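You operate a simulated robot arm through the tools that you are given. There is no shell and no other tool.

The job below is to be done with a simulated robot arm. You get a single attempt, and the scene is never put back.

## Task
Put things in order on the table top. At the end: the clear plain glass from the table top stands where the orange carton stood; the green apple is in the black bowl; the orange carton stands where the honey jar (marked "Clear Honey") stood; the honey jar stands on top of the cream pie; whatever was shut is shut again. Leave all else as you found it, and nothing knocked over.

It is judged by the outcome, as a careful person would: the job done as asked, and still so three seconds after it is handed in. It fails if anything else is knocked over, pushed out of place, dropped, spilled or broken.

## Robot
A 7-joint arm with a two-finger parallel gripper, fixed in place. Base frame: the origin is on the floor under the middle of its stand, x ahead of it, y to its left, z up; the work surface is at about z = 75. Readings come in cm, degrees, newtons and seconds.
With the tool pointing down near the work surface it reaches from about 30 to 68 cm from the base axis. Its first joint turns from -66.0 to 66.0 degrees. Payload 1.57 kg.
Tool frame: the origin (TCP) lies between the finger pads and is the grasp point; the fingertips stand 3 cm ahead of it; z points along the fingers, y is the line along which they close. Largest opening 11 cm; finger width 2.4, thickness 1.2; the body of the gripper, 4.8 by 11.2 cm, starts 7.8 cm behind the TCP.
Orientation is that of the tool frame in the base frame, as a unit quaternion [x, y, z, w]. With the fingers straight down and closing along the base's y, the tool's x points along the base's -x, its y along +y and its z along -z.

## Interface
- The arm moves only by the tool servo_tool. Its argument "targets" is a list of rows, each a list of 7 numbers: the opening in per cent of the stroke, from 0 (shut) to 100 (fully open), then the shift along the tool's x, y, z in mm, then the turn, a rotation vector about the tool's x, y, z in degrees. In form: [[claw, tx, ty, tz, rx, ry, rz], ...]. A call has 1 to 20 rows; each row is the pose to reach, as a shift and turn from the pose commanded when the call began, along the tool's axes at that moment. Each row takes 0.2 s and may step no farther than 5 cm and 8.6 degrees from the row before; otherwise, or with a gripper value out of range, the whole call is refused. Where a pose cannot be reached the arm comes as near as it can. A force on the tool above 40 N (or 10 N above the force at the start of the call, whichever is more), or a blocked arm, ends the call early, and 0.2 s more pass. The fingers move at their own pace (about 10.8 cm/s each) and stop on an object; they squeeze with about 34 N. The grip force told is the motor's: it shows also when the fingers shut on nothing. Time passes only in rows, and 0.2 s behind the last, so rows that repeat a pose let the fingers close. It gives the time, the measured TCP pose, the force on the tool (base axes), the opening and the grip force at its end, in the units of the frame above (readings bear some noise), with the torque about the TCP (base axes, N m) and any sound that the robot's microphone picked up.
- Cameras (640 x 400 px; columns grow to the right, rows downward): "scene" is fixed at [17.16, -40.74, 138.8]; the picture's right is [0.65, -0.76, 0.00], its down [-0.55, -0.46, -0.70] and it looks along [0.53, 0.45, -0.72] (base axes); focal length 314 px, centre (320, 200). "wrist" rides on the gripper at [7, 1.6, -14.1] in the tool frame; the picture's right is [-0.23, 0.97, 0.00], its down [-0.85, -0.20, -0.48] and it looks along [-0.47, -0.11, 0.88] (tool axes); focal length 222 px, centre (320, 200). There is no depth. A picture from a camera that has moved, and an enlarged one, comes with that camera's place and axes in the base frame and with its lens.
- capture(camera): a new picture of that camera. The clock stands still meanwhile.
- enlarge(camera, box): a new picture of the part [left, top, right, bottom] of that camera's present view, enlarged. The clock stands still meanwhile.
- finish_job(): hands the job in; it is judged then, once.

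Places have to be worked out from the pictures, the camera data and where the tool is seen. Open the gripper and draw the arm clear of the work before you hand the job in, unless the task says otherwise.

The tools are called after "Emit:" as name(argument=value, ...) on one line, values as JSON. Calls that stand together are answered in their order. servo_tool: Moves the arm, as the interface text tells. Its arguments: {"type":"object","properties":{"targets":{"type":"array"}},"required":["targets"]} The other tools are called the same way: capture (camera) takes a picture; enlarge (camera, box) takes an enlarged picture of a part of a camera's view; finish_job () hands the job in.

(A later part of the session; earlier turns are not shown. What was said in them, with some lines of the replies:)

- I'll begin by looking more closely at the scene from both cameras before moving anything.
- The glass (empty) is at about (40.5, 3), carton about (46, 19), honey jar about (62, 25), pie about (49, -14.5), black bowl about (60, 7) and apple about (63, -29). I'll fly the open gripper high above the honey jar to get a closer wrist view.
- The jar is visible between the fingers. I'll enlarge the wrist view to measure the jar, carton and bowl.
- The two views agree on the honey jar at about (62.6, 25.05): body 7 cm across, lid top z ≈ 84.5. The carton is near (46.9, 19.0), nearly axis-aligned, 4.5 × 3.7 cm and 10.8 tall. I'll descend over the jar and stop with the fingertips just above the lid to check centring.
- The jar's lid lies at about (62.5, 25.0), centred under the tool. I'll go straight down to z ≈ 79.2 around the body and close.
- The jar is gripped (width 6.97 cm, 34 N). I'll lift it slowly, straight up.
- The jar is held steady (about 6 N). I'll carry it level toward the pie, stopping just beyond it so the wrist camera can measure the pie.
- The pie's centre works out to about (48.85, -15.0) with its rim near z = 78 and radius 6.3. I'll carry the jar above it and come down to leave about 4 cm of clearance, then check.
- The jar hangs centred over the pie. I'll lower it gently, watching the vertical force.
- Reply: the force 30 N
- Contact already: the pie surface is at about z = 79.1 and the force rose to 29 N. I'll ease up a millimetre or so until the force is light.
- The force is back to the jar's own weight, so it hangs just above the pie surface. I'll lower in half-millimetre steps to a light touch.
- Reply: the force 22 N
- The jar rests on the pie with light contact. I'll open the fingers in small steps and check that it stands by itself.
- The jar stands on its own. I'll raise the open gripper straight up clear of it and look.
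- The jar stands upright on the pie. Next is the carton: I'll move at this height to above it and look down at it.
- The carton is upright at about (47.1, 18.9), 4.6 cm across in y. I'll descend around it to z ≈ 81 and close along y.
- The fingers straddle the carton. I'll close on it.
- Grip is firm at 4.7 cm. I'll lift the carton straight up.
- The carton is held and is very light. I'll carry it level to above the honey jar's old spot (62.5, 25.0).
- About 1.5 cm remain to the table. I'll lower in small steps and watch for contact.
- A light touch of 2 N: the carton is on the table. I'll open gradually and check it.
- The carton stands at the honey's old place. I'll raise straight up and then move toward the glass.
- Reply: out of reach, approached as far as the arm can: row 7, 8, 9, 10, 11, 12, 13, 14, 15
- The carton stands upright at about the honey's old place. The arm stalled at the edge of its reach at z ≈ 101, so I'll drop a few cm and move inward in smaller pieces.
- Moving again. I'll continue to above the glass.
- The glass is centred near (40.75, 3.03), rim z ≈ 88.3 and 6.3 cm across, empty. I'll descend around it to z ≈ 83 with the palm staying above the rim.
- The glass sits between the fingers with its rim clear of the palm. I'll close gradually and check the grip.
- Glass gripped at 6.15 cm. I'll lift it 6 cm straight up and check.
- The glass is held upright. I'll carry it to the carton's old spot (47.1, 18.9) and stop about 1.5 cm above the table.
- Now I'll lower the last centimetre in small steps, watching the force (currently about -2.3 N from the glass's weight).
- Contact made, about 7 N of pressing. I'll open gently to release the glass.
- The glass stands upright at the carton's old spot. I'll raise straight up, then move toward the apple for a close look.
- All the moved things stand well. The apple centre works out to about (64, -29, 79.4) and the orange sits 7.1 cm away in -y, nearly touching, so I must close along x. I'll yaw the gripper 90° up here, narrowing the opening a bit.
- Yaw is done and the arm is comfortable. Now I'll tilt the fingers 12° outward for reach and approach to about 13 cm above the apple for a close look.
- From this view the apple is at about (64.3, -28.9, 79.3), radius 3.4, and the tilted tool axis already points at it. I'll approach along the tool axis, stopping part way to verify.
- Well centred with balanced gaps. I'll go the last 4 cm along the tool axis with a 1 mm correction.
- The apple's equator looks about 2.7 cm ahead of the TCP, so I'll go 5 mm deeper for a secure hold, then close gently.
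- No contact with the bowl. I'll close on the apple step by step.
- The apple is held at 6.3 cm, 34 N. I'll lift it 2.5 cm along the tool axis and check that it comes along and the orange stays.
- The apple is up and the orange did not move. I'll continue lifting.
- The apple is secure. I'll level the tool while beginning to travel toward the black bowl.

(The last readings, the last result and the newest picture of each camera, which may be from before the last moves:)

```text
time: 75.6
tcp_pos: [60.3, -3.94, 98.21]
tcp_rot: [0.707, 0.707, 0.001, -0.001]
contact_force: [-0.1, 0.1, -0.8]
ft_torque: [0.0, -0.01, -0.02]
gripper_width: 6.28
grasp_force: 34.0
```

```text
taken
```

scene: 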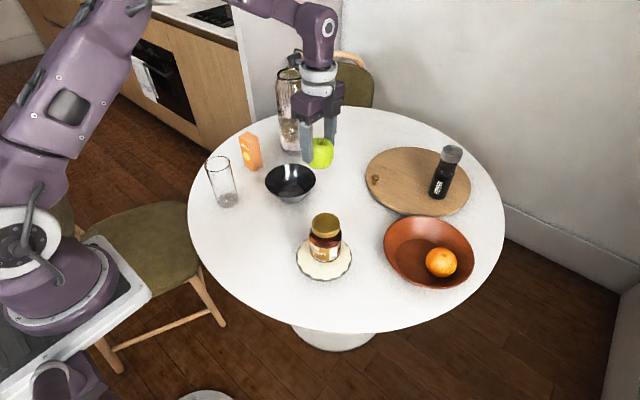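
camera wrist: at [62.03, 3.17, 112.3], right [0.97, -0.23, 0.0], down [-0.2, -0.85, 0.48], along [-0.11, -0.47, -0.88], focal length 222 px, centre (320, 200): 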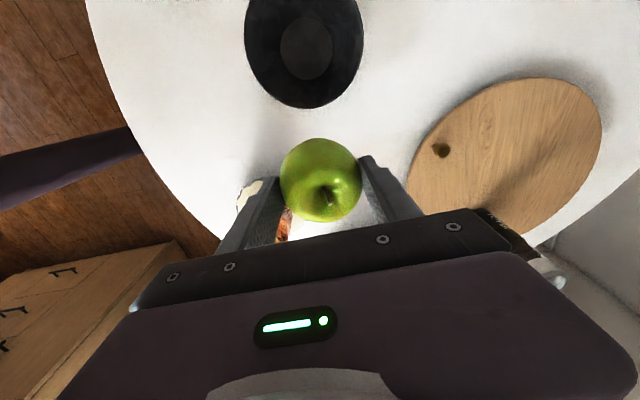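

Emit:
enlarge(camera="wrist", box=[230, 0, 380, 120])

Emit:
enlarge(camera="scene", box=[250, 130, 350, 220])

```text
3.33 times, centred on (305, 60) of wrist
camera zoom: at [62.03, 3.17, 112.3], right [0.97, -0.23, 0.0], down [-0.2, -0.85, 0.48], along [-0.11, -0.47, -0.88], focal length 740 px, centre (370, 667)
```

zoom: 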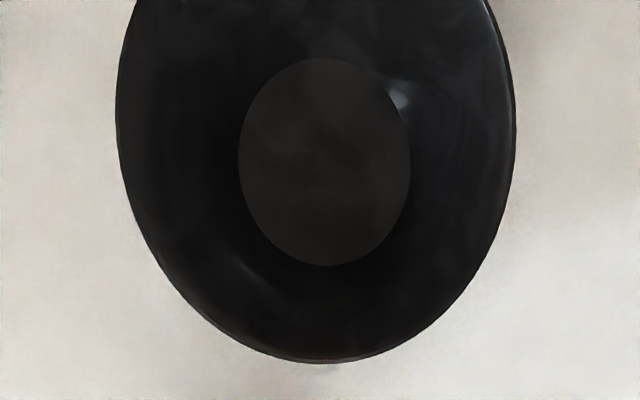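

```text
4.44 times, centred on (300, 175) of scene
camera zoom: at [17.16, -40.74, 138.8], right [0.65, -0.76, 0.0], down [-0.55, -0.46, -0.7], along [0.53, 0.45, -0.72], focal length 1396 px, centre (409, 311)
```

zoom: 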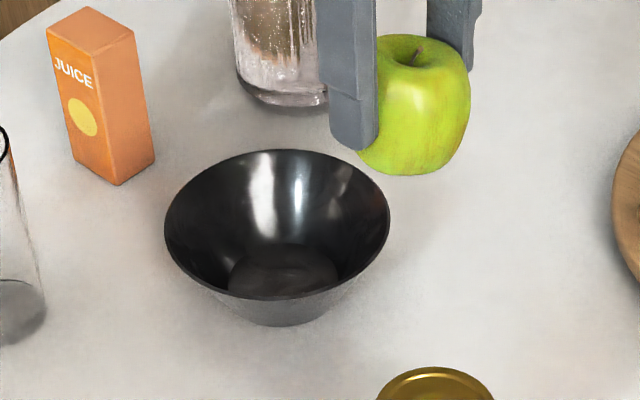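

Bowl centre is about (60.7, 7.2), inner floor radius 3.5 at z ≈ 75.8, rim radius 7 at z ≈ 81. The apple hangs about 2.6 cm below the TCP. I'll move above the bowl and down to z ≈ 88, then check.

Emit:
servo_tool(targets=[[48, 8, 0, 0, 0, 0, 0], [48, 28, 1, 0, 0, 0, 0], [48, 55, 2, 0, 0, 0, 0], [48, 82, 3, 0, 0, 0, 0], [48, 103, 3, 0, 0, 0, 0], [48, 112, 3, 2, 0, 0, 0], [48, 112, 3, 15, 0, 0, 0], [48, 112, 3, 40, 0, 0, 0], [48, 112, 3, 65, 0, 0, 0], [48, 112, 3, 85, 0, 0, 0], [48, 112, 3, 97, 0, 0, 0], [48, 112, 3, 100, 0, 0, 0], [48, 112, 3, 100, 0, 0, 0]])

Emit:
capture(camera="wrist")

Emit:
enlarge(camera="scene", box=[230, 100, 350, 220])

```text
time: 78.4
tcp_pos: [60.7, 7.44, 88.34]
tcp_rot: [0.707, 0.707, -0.001, 0.001]
contact_force: [-0.1, -0.6, -0.9]
ft_torque: [0.01, 0.01, 0.01]
gripper_width: 6.3
grasp_force: 33.3
```

```text
taken
camera wrist: at [62.32, 14.34, 102.36], right [0.97, -0.23, 0.0], down [-0.2, -0.86, 0.48], along [-0.11, -0.47, -0.88], focal length 222 px, centre (320, 200)
```

wrist: 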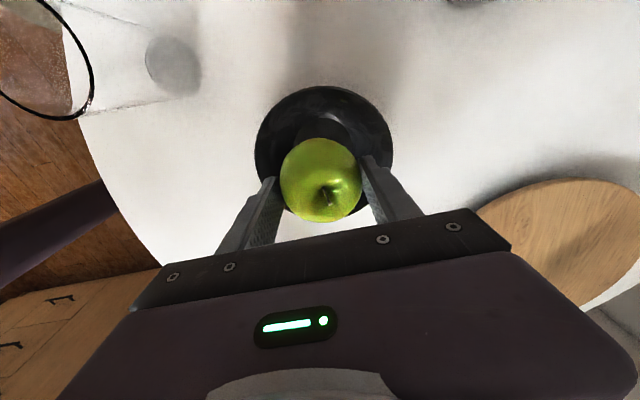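

```text
3.33 times, centred on (290, 160) of scene
camera zoom: at [17.16, -40.74, 138.8], right [0.65, -0.76, 0.0], down [-0.55, -0.46, -0.7], along [0.53, 0.45, -0.72], focal length 1047 px, centre (420, 333)
```

zoom: 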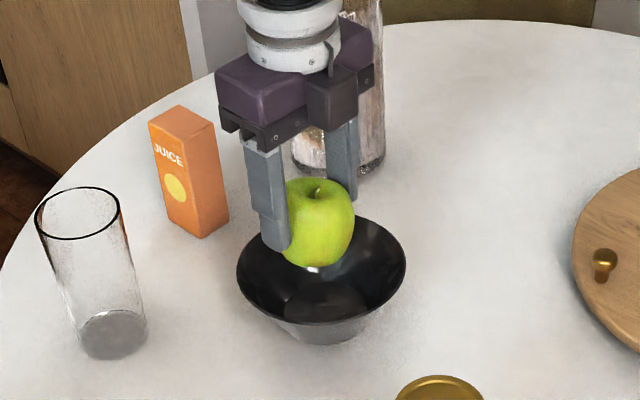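

The apple is right over the bowl. I'll lower it slowly into the bowl, in stages.

Emit:
servo_tool(targets=[[48, -1.5, 0, 10, 0, 0, 0], [48, -1.5, 0, 22, 0, 0, 0], [48, -1.5, 0, 34, 0, 0, 0], [48, -1.5, 0, 46, 0, 0, 0], [48, -1.5, 0, 54, 0, 0, 0], [48, -1.5, 0, 56, 0, 0, 0], [48, -1.5, 0, 56, 0, 0, 0]])

Emit:
enlarge(camera="scene", box=[230, 110, 350, 220])

Emit:
enlarge(camera="wrist", box=[220, 60, 430, 240])

```text
time: 80.0
tcp_pos: [60.69, 7.19, 82.51]
tcp_rot: [0.707, 0.707, 0.0, 0.0]
contact_force: [-0.1, -0.5, -1.0]
ft_torque: [0.06, -0.04, 0.03]
gripper_width: 6.27
grasp_force: 33.7
```

```text
3.64 times, centred on (290, 165) of scene
camera zoom: at [17.16, -40.74, 138.8], right [0.65, -0.76, 0.0], down [-0.55, -0.46, -0.7], along [0.53, 0.45, -0.72], focal length 1142 px, centre (429, 327)
```

zoom: 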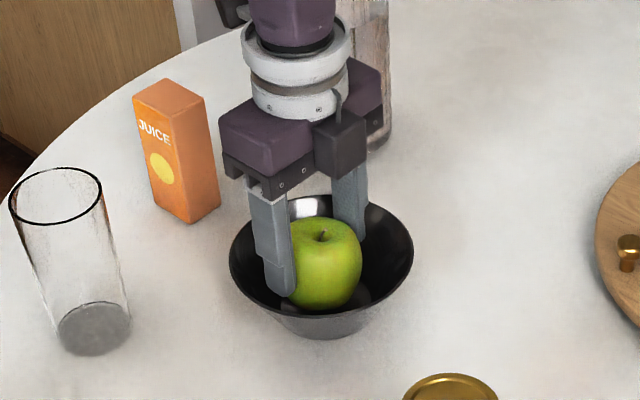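

```text
2.22 times, centred on (325, 150) of wrist
camera zoom: at [62.31, 14.2, 96.73], right [0.97, -0.23, 0.0], down [-0.2, -0.86, 0.48], along [-0.11, -0.47, -0.88], focal length 494 px, centre (309, 311)
```

zoom: 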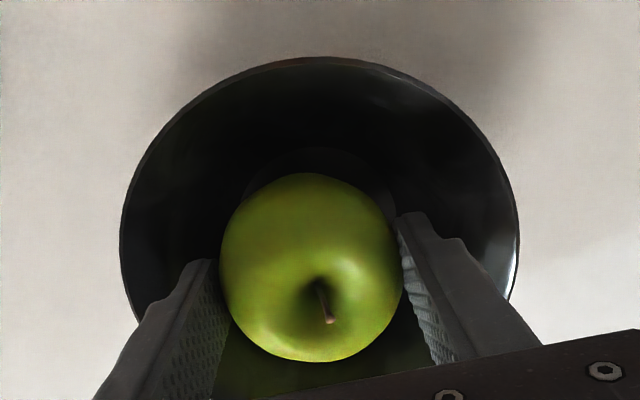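

The apple is inside the bowl, well centred, near the floor. I'll lower in small steps until a light touch.

Emit:
servo_tool(targets=[[48, 0, 0, 2, 0, 0, 0], [48, 0, 0, 4, 0, 0, 0], [48, 0, 0, 4, 0, 0, 0], [48, 0, 0, 4, 0, 0, 0]])

```text
time: 81.0
tcp_pos: [60.78, 7.19, 82.38]
tcp_rot: [0.707, 0.707, 0.0, 0.0]
contact_force: [0.2, 0.0, -1.5]
ft_torque: [0.01, -0.02, 0.01]
gripper_width: 6.29
grasp_force: 33.9
```

Emit:
servo_tool(targets=[[48, 0, 0, 1.5, 0, 0, 0], [48, 0, 0, 3, 0, 0, 0], [48, 0, 0, 3, 0, 0, 0], [48, 0, 0, 3, 0, 0, 0]])

```text
time: 82.0
tcp_pos: [60.8, 7.25, 81.92]
tcp_rot: [0.707, 0.707, 0.0, 0.0]
contact_force: [0.5, -0.6, -1.0]
ft_torque: [-0.01, 0.01, 0.03]
gripper_width: 6.3
grasp_force: 34.1
```

Emit:
servo_tool(targets=[[48, 0, 0, 1.5, 0, 0, 0], [48, 0, 0, 2.5, 0, 0, 0], [48, 0, 0, 2.5, 0, 0, 0], [48, 0, 0, 2.5, 0, 0, 0]])

```text
time: 83.0
tcp_pos: [60.69, 7.3, 81.75]
tcp_rot: [0.707, 0.707, 0.001, 0.0]
contact_force: [0.2, -0.3, -2.5]
ft_torque: [0.03, 0.03, 0.0]
gripper_width: 6.3
grasp_force: 34.0
```

Emit:
servo_tool(targets=[[48, 0, 0, 1.2, 0, 0, 0], [48, 0, 0, 2, 0, 0, 0], [48, 0, 0, 2, 0, 0, 0], [48, 0, 0, 2, 0, 0, 0]])

Emit:
enlarge(camera="scene", box=[250, 140, 330, 215])

Emit:
enlarge(camera="wrist", box=[220, 60, 430, 240])

```text
time: 84.0
tcp_pos: [60.7, 7.26, 81.49]
tcp_rot: [0.707, 0.707, 0.0, 0.001]
contact_force: [0.7, -0.7, -0.9]
ft_torque: [0.01, -0.02, 0.01]
gripper_width: 6.3
grasp_force: 33.6
```

```text
5.33 times, centred on (290, 178) of scene
camera zoom: at [17.16, -40.74, 138.8], right [0.65, -0.76, 0.0], down [-0.55, -0.46, -0.7], along [0.53, 0.45, -0.72], focal length 1676 px, centre (480, 320)
```

zoom: 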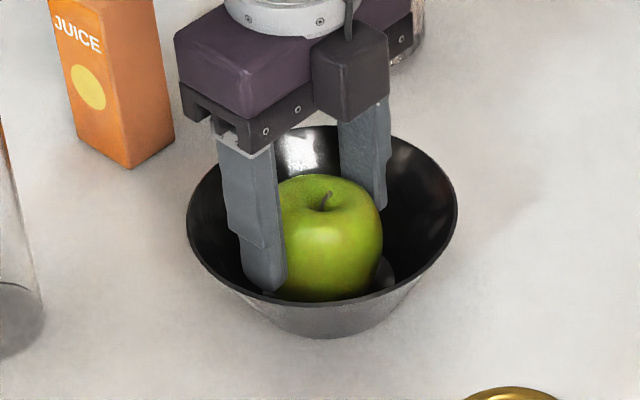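

```text
2.22 times, centred on (325, 150) of wrist
camera zoom: at [62.3, 14.2, 95.61], right [0.97, -0.23, 0.0], down [-0.2, -0.85, 0.48], along [-0.11, -0.47, -0.88], focal length 494 px, centre (309, 311)
```

zoom: 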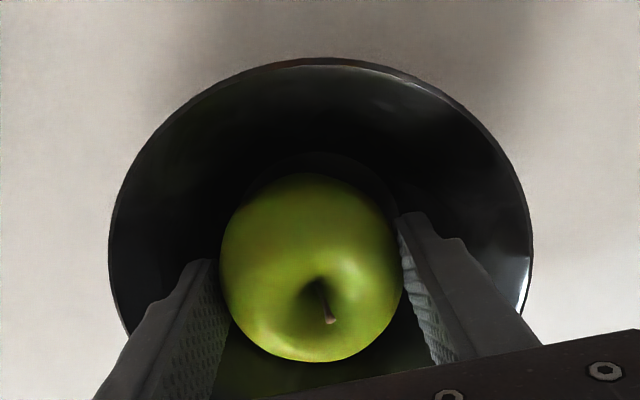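

Still hanging free, with the fingers clear of the wall. A little lower.

Emit:
servo_tool(targets=[[48, 0, 0, 1.2, 0, 0, 0], [48, 0, 0, 2.2, 0, 0, 0], [48, 0, 0, 2.2, 0, 0, 0], [48, 0, 0, 2.2, 0, 0, 0]])

```text
time: 85.0
tcp_pos: [60.7, 7.38, 81.35]
tcp_rot: [0.707, 0.708, 0.0, 0.001]
contact_force: [-4.5, 1.0, 21.0]
ft_torque: [-0.19, -0.19, -0.06]
gripper_width: 6.31
grasp_force: 33.9
```

Contact reached (21 N). I'll ease up about 1 mm before opening.

Emit:
servo_tool(targets=[[48, 0, 0, -1.0, 0, 0, 0], [48, 0, 0, -1.0, 0, 0, 0], [48, 0, 0, -1.0, 0, 0, 0]])

```text
time: 85.8
tcp_pos: [60.71, 7.14, 81.4]
tcp_rot: [0.707, 0.707, 0.0, 0.001]
contact_force: [3.7, 0.5, 10.6]
ft_torque: [-0.1, -0.46, 0.03]
gripper_width: 6.28
grasp_force: 33.7
```

The push is light and comes from the apple's bottom (it is tipped about 12° from the tilted grasp). I'll open just enough to free it without touching the bowl walls.

Emit:
servo_tool(targets=[[58, 0, 0, -0.5, 0, 0, 0], [60, 0, 0, -0.5, 0, 0, 0], [62, 0, 0, -0.5, 0, 0, 0], [64, 0, 0, -0.5, 0, 0, 0], [66, 0, 0, -0.5, 0, 0, 0], [66, 0, 0, -0.5, 0, 0, 0], [66, 0, 0, -0.5, 0, 0, 0]])

Emit:
enlarge(camera="scene", box=[250, 140, 330, 215])

Emit:
enlarge(camera="wrist", box=[220, 60, 430, 240])

```text
time: 87.4
tcp_pos: [60.64, 7.25, 81.39]
tcp_rot: [0.707, 0.707, 0.0, 0.0]
contact_force: [3.0, 0.7, 2.5]
ft_torque: [0.01, 0.02, -0.02]
gripper_width: 7.07
grasp_force: 0.0
```

```text
5.33 times, centred on (290, 178) of scene
camera zoom: at [17.16, -40.74, 138.8], right [0.65, -0.76, 0.0], down [-0.55, -0.46, -0.7], along [0.53, 0.45, -0.72], focal length 1676 px, centre (480, 320)
```

zoom: 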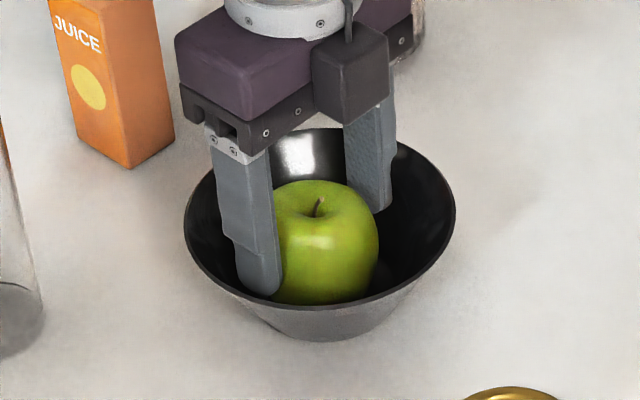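

```text
2.22 times, centred on (325, 150) of wrist
camera zoom: at [62.3, 14.2, 95.5], right [0.97, -0.23, 0.0], down [-0.2, -0.85, 0.48], along [-0.11, -0.47, -0.88], focal length 494 px, centre (309, 311)
```

zoom: 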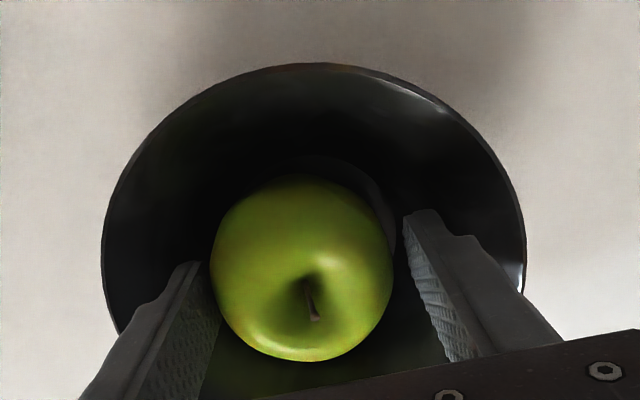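

The apple is free, but the -x finger is lightly touching the bowl wall (Fx ≈ 3 N), so no more opening at this depth. I'll rise slowly, opening a little more only as the bowl widens.

Emit:
servo_tool(targets=[[64, 0, 0, -1, 0, 0, 0], [64, 0, 0, -3, 0, 0, 0], [65, 0, 0, -6, 0, 0, 0], [67, 0, 0, -10, 0, 0, 0], [69, 0, 0, -14, 0, 0, 0], [71, 0, 0, -18, 0, 0, 0], [71, 0, 0, -18, 0, 0, 0]])

Emit:
enlarge(camera="scene", box=[250, 140, 330, 215])

Emit:
enlarge(camera="wrist", box=[220, 60, 430, 240])

```text
time: 89.0
tcp_pos: [60.62, 7.28, 83.24]
tcp_rot: [0.707, 0.707, 0.001, -0.001]
contact_force: [-0.2, -0.3, 0.2]
ft_torque: [0.0, -0.02, 0.0]
gripper_width: 7.82
grasp_force: 0.0
```

```text
5.33 times, centred on (290, 178) of scene
camera zoom: at [17.16, -40.74, 138.8], right [0.65, -0.76, 0.0], down [-0.55, -0.46, -0.7], along [0.53, 0.45, -0.72], focal length 1676 px, centre (480, 320)
```

zoom: 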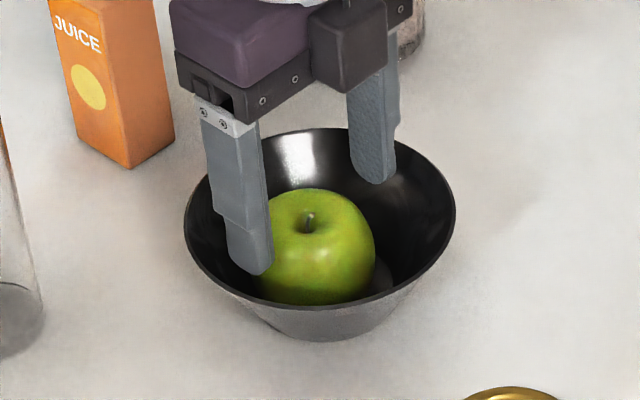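

```text
2.22 times, centred on (325, 150) of wrist
camera zoom: at [62.31, 14.2, 97.34], right [0.97, -0.23, 0.0], down [-0.2, -0.85, 0.48], along [-0.11, -0.47, -0.88], focal length 494 px, centre (309, 311)
```

zoom: 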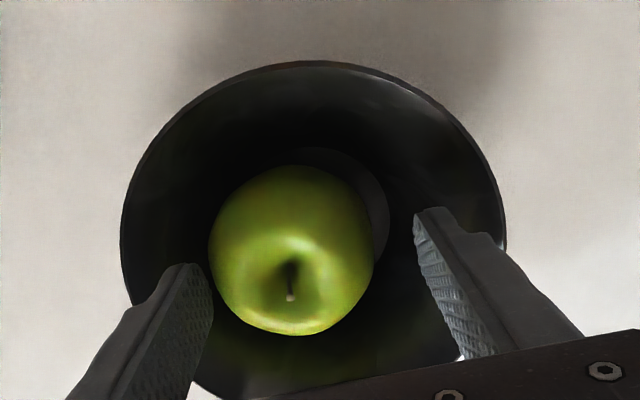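

The apple has settled in the bowl and the forces are zero. I'll rise straight up clear of the bowl.

Emit:
servo_tool(targets=[[72, 0, 0, -6, 0, 0, 0], [73, 0, 0, -14, 0, 0, 0], [75, 0, 0, -25, 0, 0, 0], [77, 0, 0, -45, 0, 0, 0], [80, 0, 0, -75, 0, 0, 0], [85, 0, 0, -105, 0, 0, 0], [90, 0, 0, -135, 0, 0, 0], [95, 0, 0, -155, 0, 0, 0], [100, 0, 0, -160, 0, 0, 0], [100, 0, 0, -160, 0, 0, 0]])

Emit:
capture(camera="wrist")

Emit:
capture(camera="scene")

Emit:
enlarge(camera="scene", box=[250, 140, 330, 215])

```text
time: 91.2
tcp_pos: [60.79, 7.16, 99.23]
tcp_rot: [0.707, 0.707, 0.0, -0.001]
contact_force: [0.2, -0.4, -0.1]
ft_torque: [0.0, 0.01, 0.01]
gripper_width: 11.01
grasp_force: 0.0
```

```text
taken
camera wrist: at [62.3, 14.15, 113.29], right [0.97, -0.23, 0.0], down [-0.2, -0.85, 0.48], along [-0.11, -0.47, -0.88], focal length 222 px, centre (320, 200)
```

wrist: 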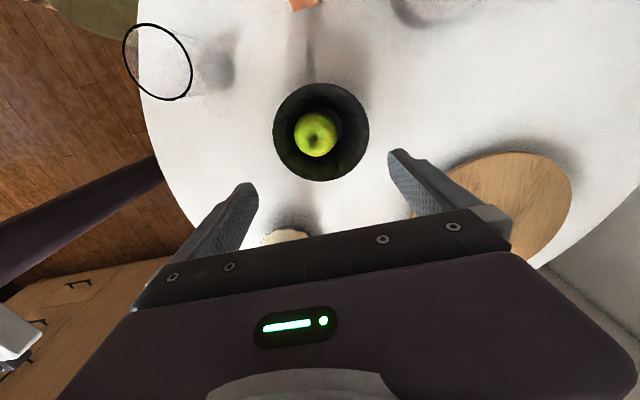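

```text
taken
```

scene: 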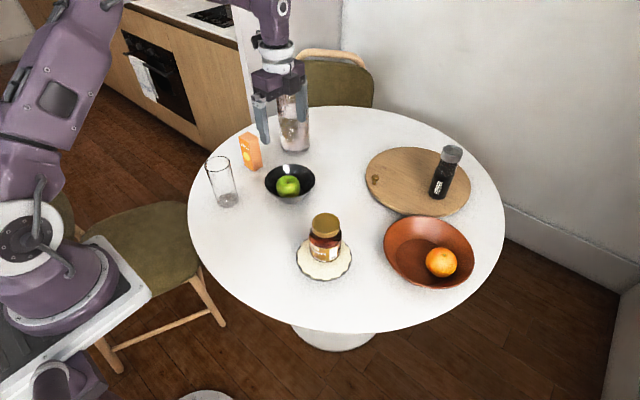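

```text
5.33 times, centred on (290, 178) of scene
camera zoom: at [17.16, -40.74, 138.8], right [0.65, -0.76, 0.0], down [-0.55, -0.46, -0.7], along [0.53, 0.45, -0.72], focal length 1676 px, centre (480, 320)
```

zoom: 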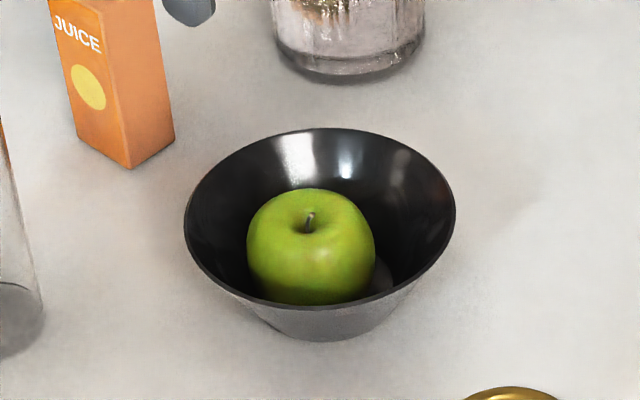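

Apple in the black bowl, orange and everything else where it was. I'll retreat to the starting pose, yawing back, well above everything.

Emit:
servo_tool(targets=[[100, -4, -8, -10, 0, 0, -6], [100, -12, -22, -20, 0, 0, -13], [100, -21, -38, -32, 0, 0, -21], [100, -30, -55, -44, 0, 0, -29], [100, -39, -72, -56, 0, 0, -37], [100, -48, -89, -68, 0, 0, -45], [100, -57, -106, -79, 0, 0, -53], [100, -66, -123, -89, 0, 0, -61], [100, -75, -140, -98, 0, 0, -69], [100, -84, -157, -106, 0, 0, -77], [100, -93, -172, -113, 0, 0, -84], [100, -102, -185, -118, 0, 0, -90], [100, -102, -185, -118, 0, 0, -90]])

Emit:
capture(camera="scene")

Emit:
capture(camera="wrist")

Emit:
enlarge(camera="scene", box=[280, 190, 380, 290])

Emit:
enlarge(camera="scene", box=[190, 110, 330, 220])

```text
time: 94.0
tcp_pos: [42.1, -2.83, 110.96]
tcp_rot: [-0.001, 1.0, 0.0, 0.0]
contact_force: [0.4, -0.1, -0.8]
ft_torque: [0.0, -0.01, -0.01]
gripper_width: 11.01
grasp_force: 0.0
```

```text
taken
```

scene: 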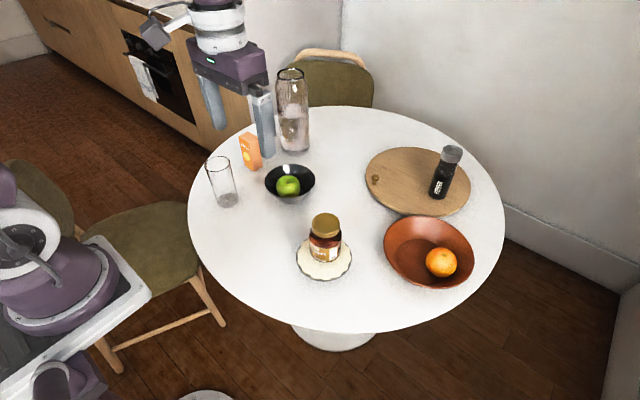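

```text
taken
camera wrist: at [35.17, -1.38, 125.08], right [0.23, 0.97, 0.0], down [0.86, -0.2, 0.48], along [0.47, -0.11, -0.88], focal length 222 px, centre (320, 200)
```

wrist: 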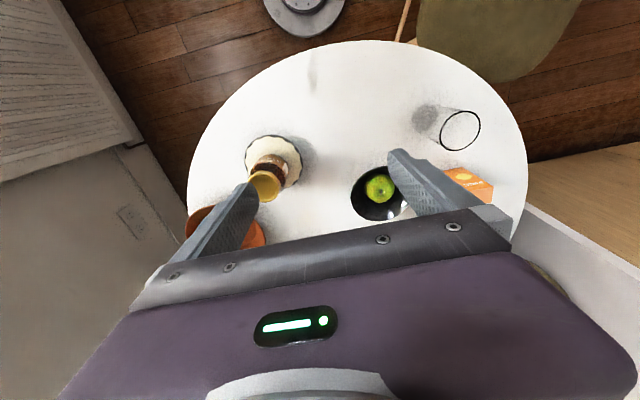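

```text
4.00 times, centred on (330, 240) of scene
camera zoom: at [17.16, -40.74, 138.8], right [0.65, -0.76, 0.0], down [-0.55, -0.46, -0.7], along [0.53, 0.45, -0.72], focal length 1257 px, centre (280, 40)
```

zoom: 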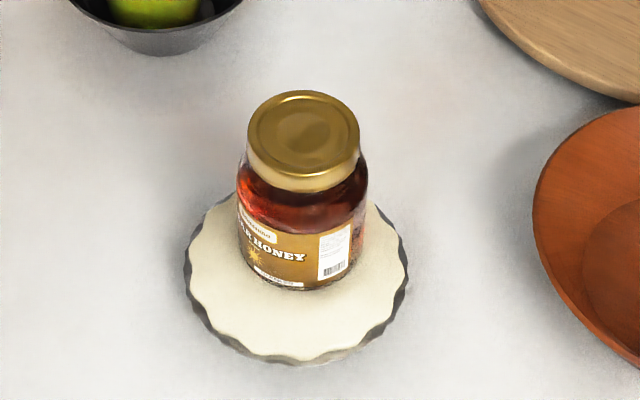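

```text
3.64 times, centred on (260, 165) of scene
camera zoom: at [17.16, -40.74, 138.8], right [0.65, -0.76, 0.0], down [-0.55, -0.46, -0.7], along [0.53, 0.45, -0.72], focal length 1142 px, centre (538, 327)
```

zoom: 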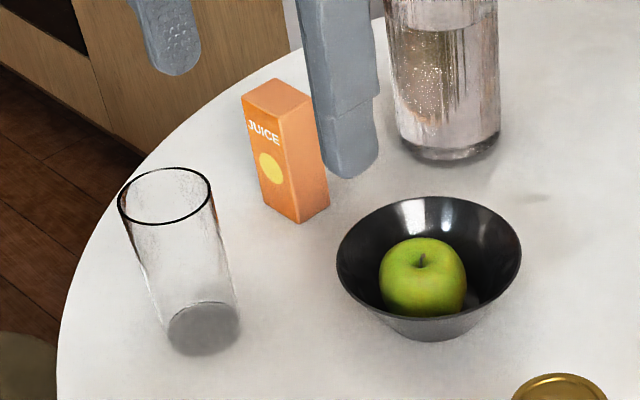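

The pictures show everything in place, upright and still:
- The glass stands at about (47, 19), the carton's old spot.
- The carton stands at about (62.5, 25), the honey's old spot.
- The honey jar, lid on, stands on the pie, which hasn't moved.
- The apple is in the black bowl.

The gripper is open and clear of the work, so I'm handing the job in.

Emit:
finish_job()

```text
The job is handed in.
```

The job is handed in, and the last pictures show the table as you asked, with nothing knocked over:

- **Glass:** it stands where the orange carton stood.
- **Carton:** it stands where the honey jar stood.
- **Honey jar:** it stands upright on the cream pie with its lid still on. Nothing was opened during the job.
- **Apple:** it rests in the black bowl. The orange stayed where it was in the brown bowl.

Two small contacts happened along the way:

- **Pie:** the jar pressed on it with about 35 N for a moment while I set it down. The pie did not move and shows no visible mark.
- **Black bowl:** one finger nudged it by roughly 1–2 mm as I let go of the apple.

The gripper is open and the arm is back near its starting position, clear of the table.
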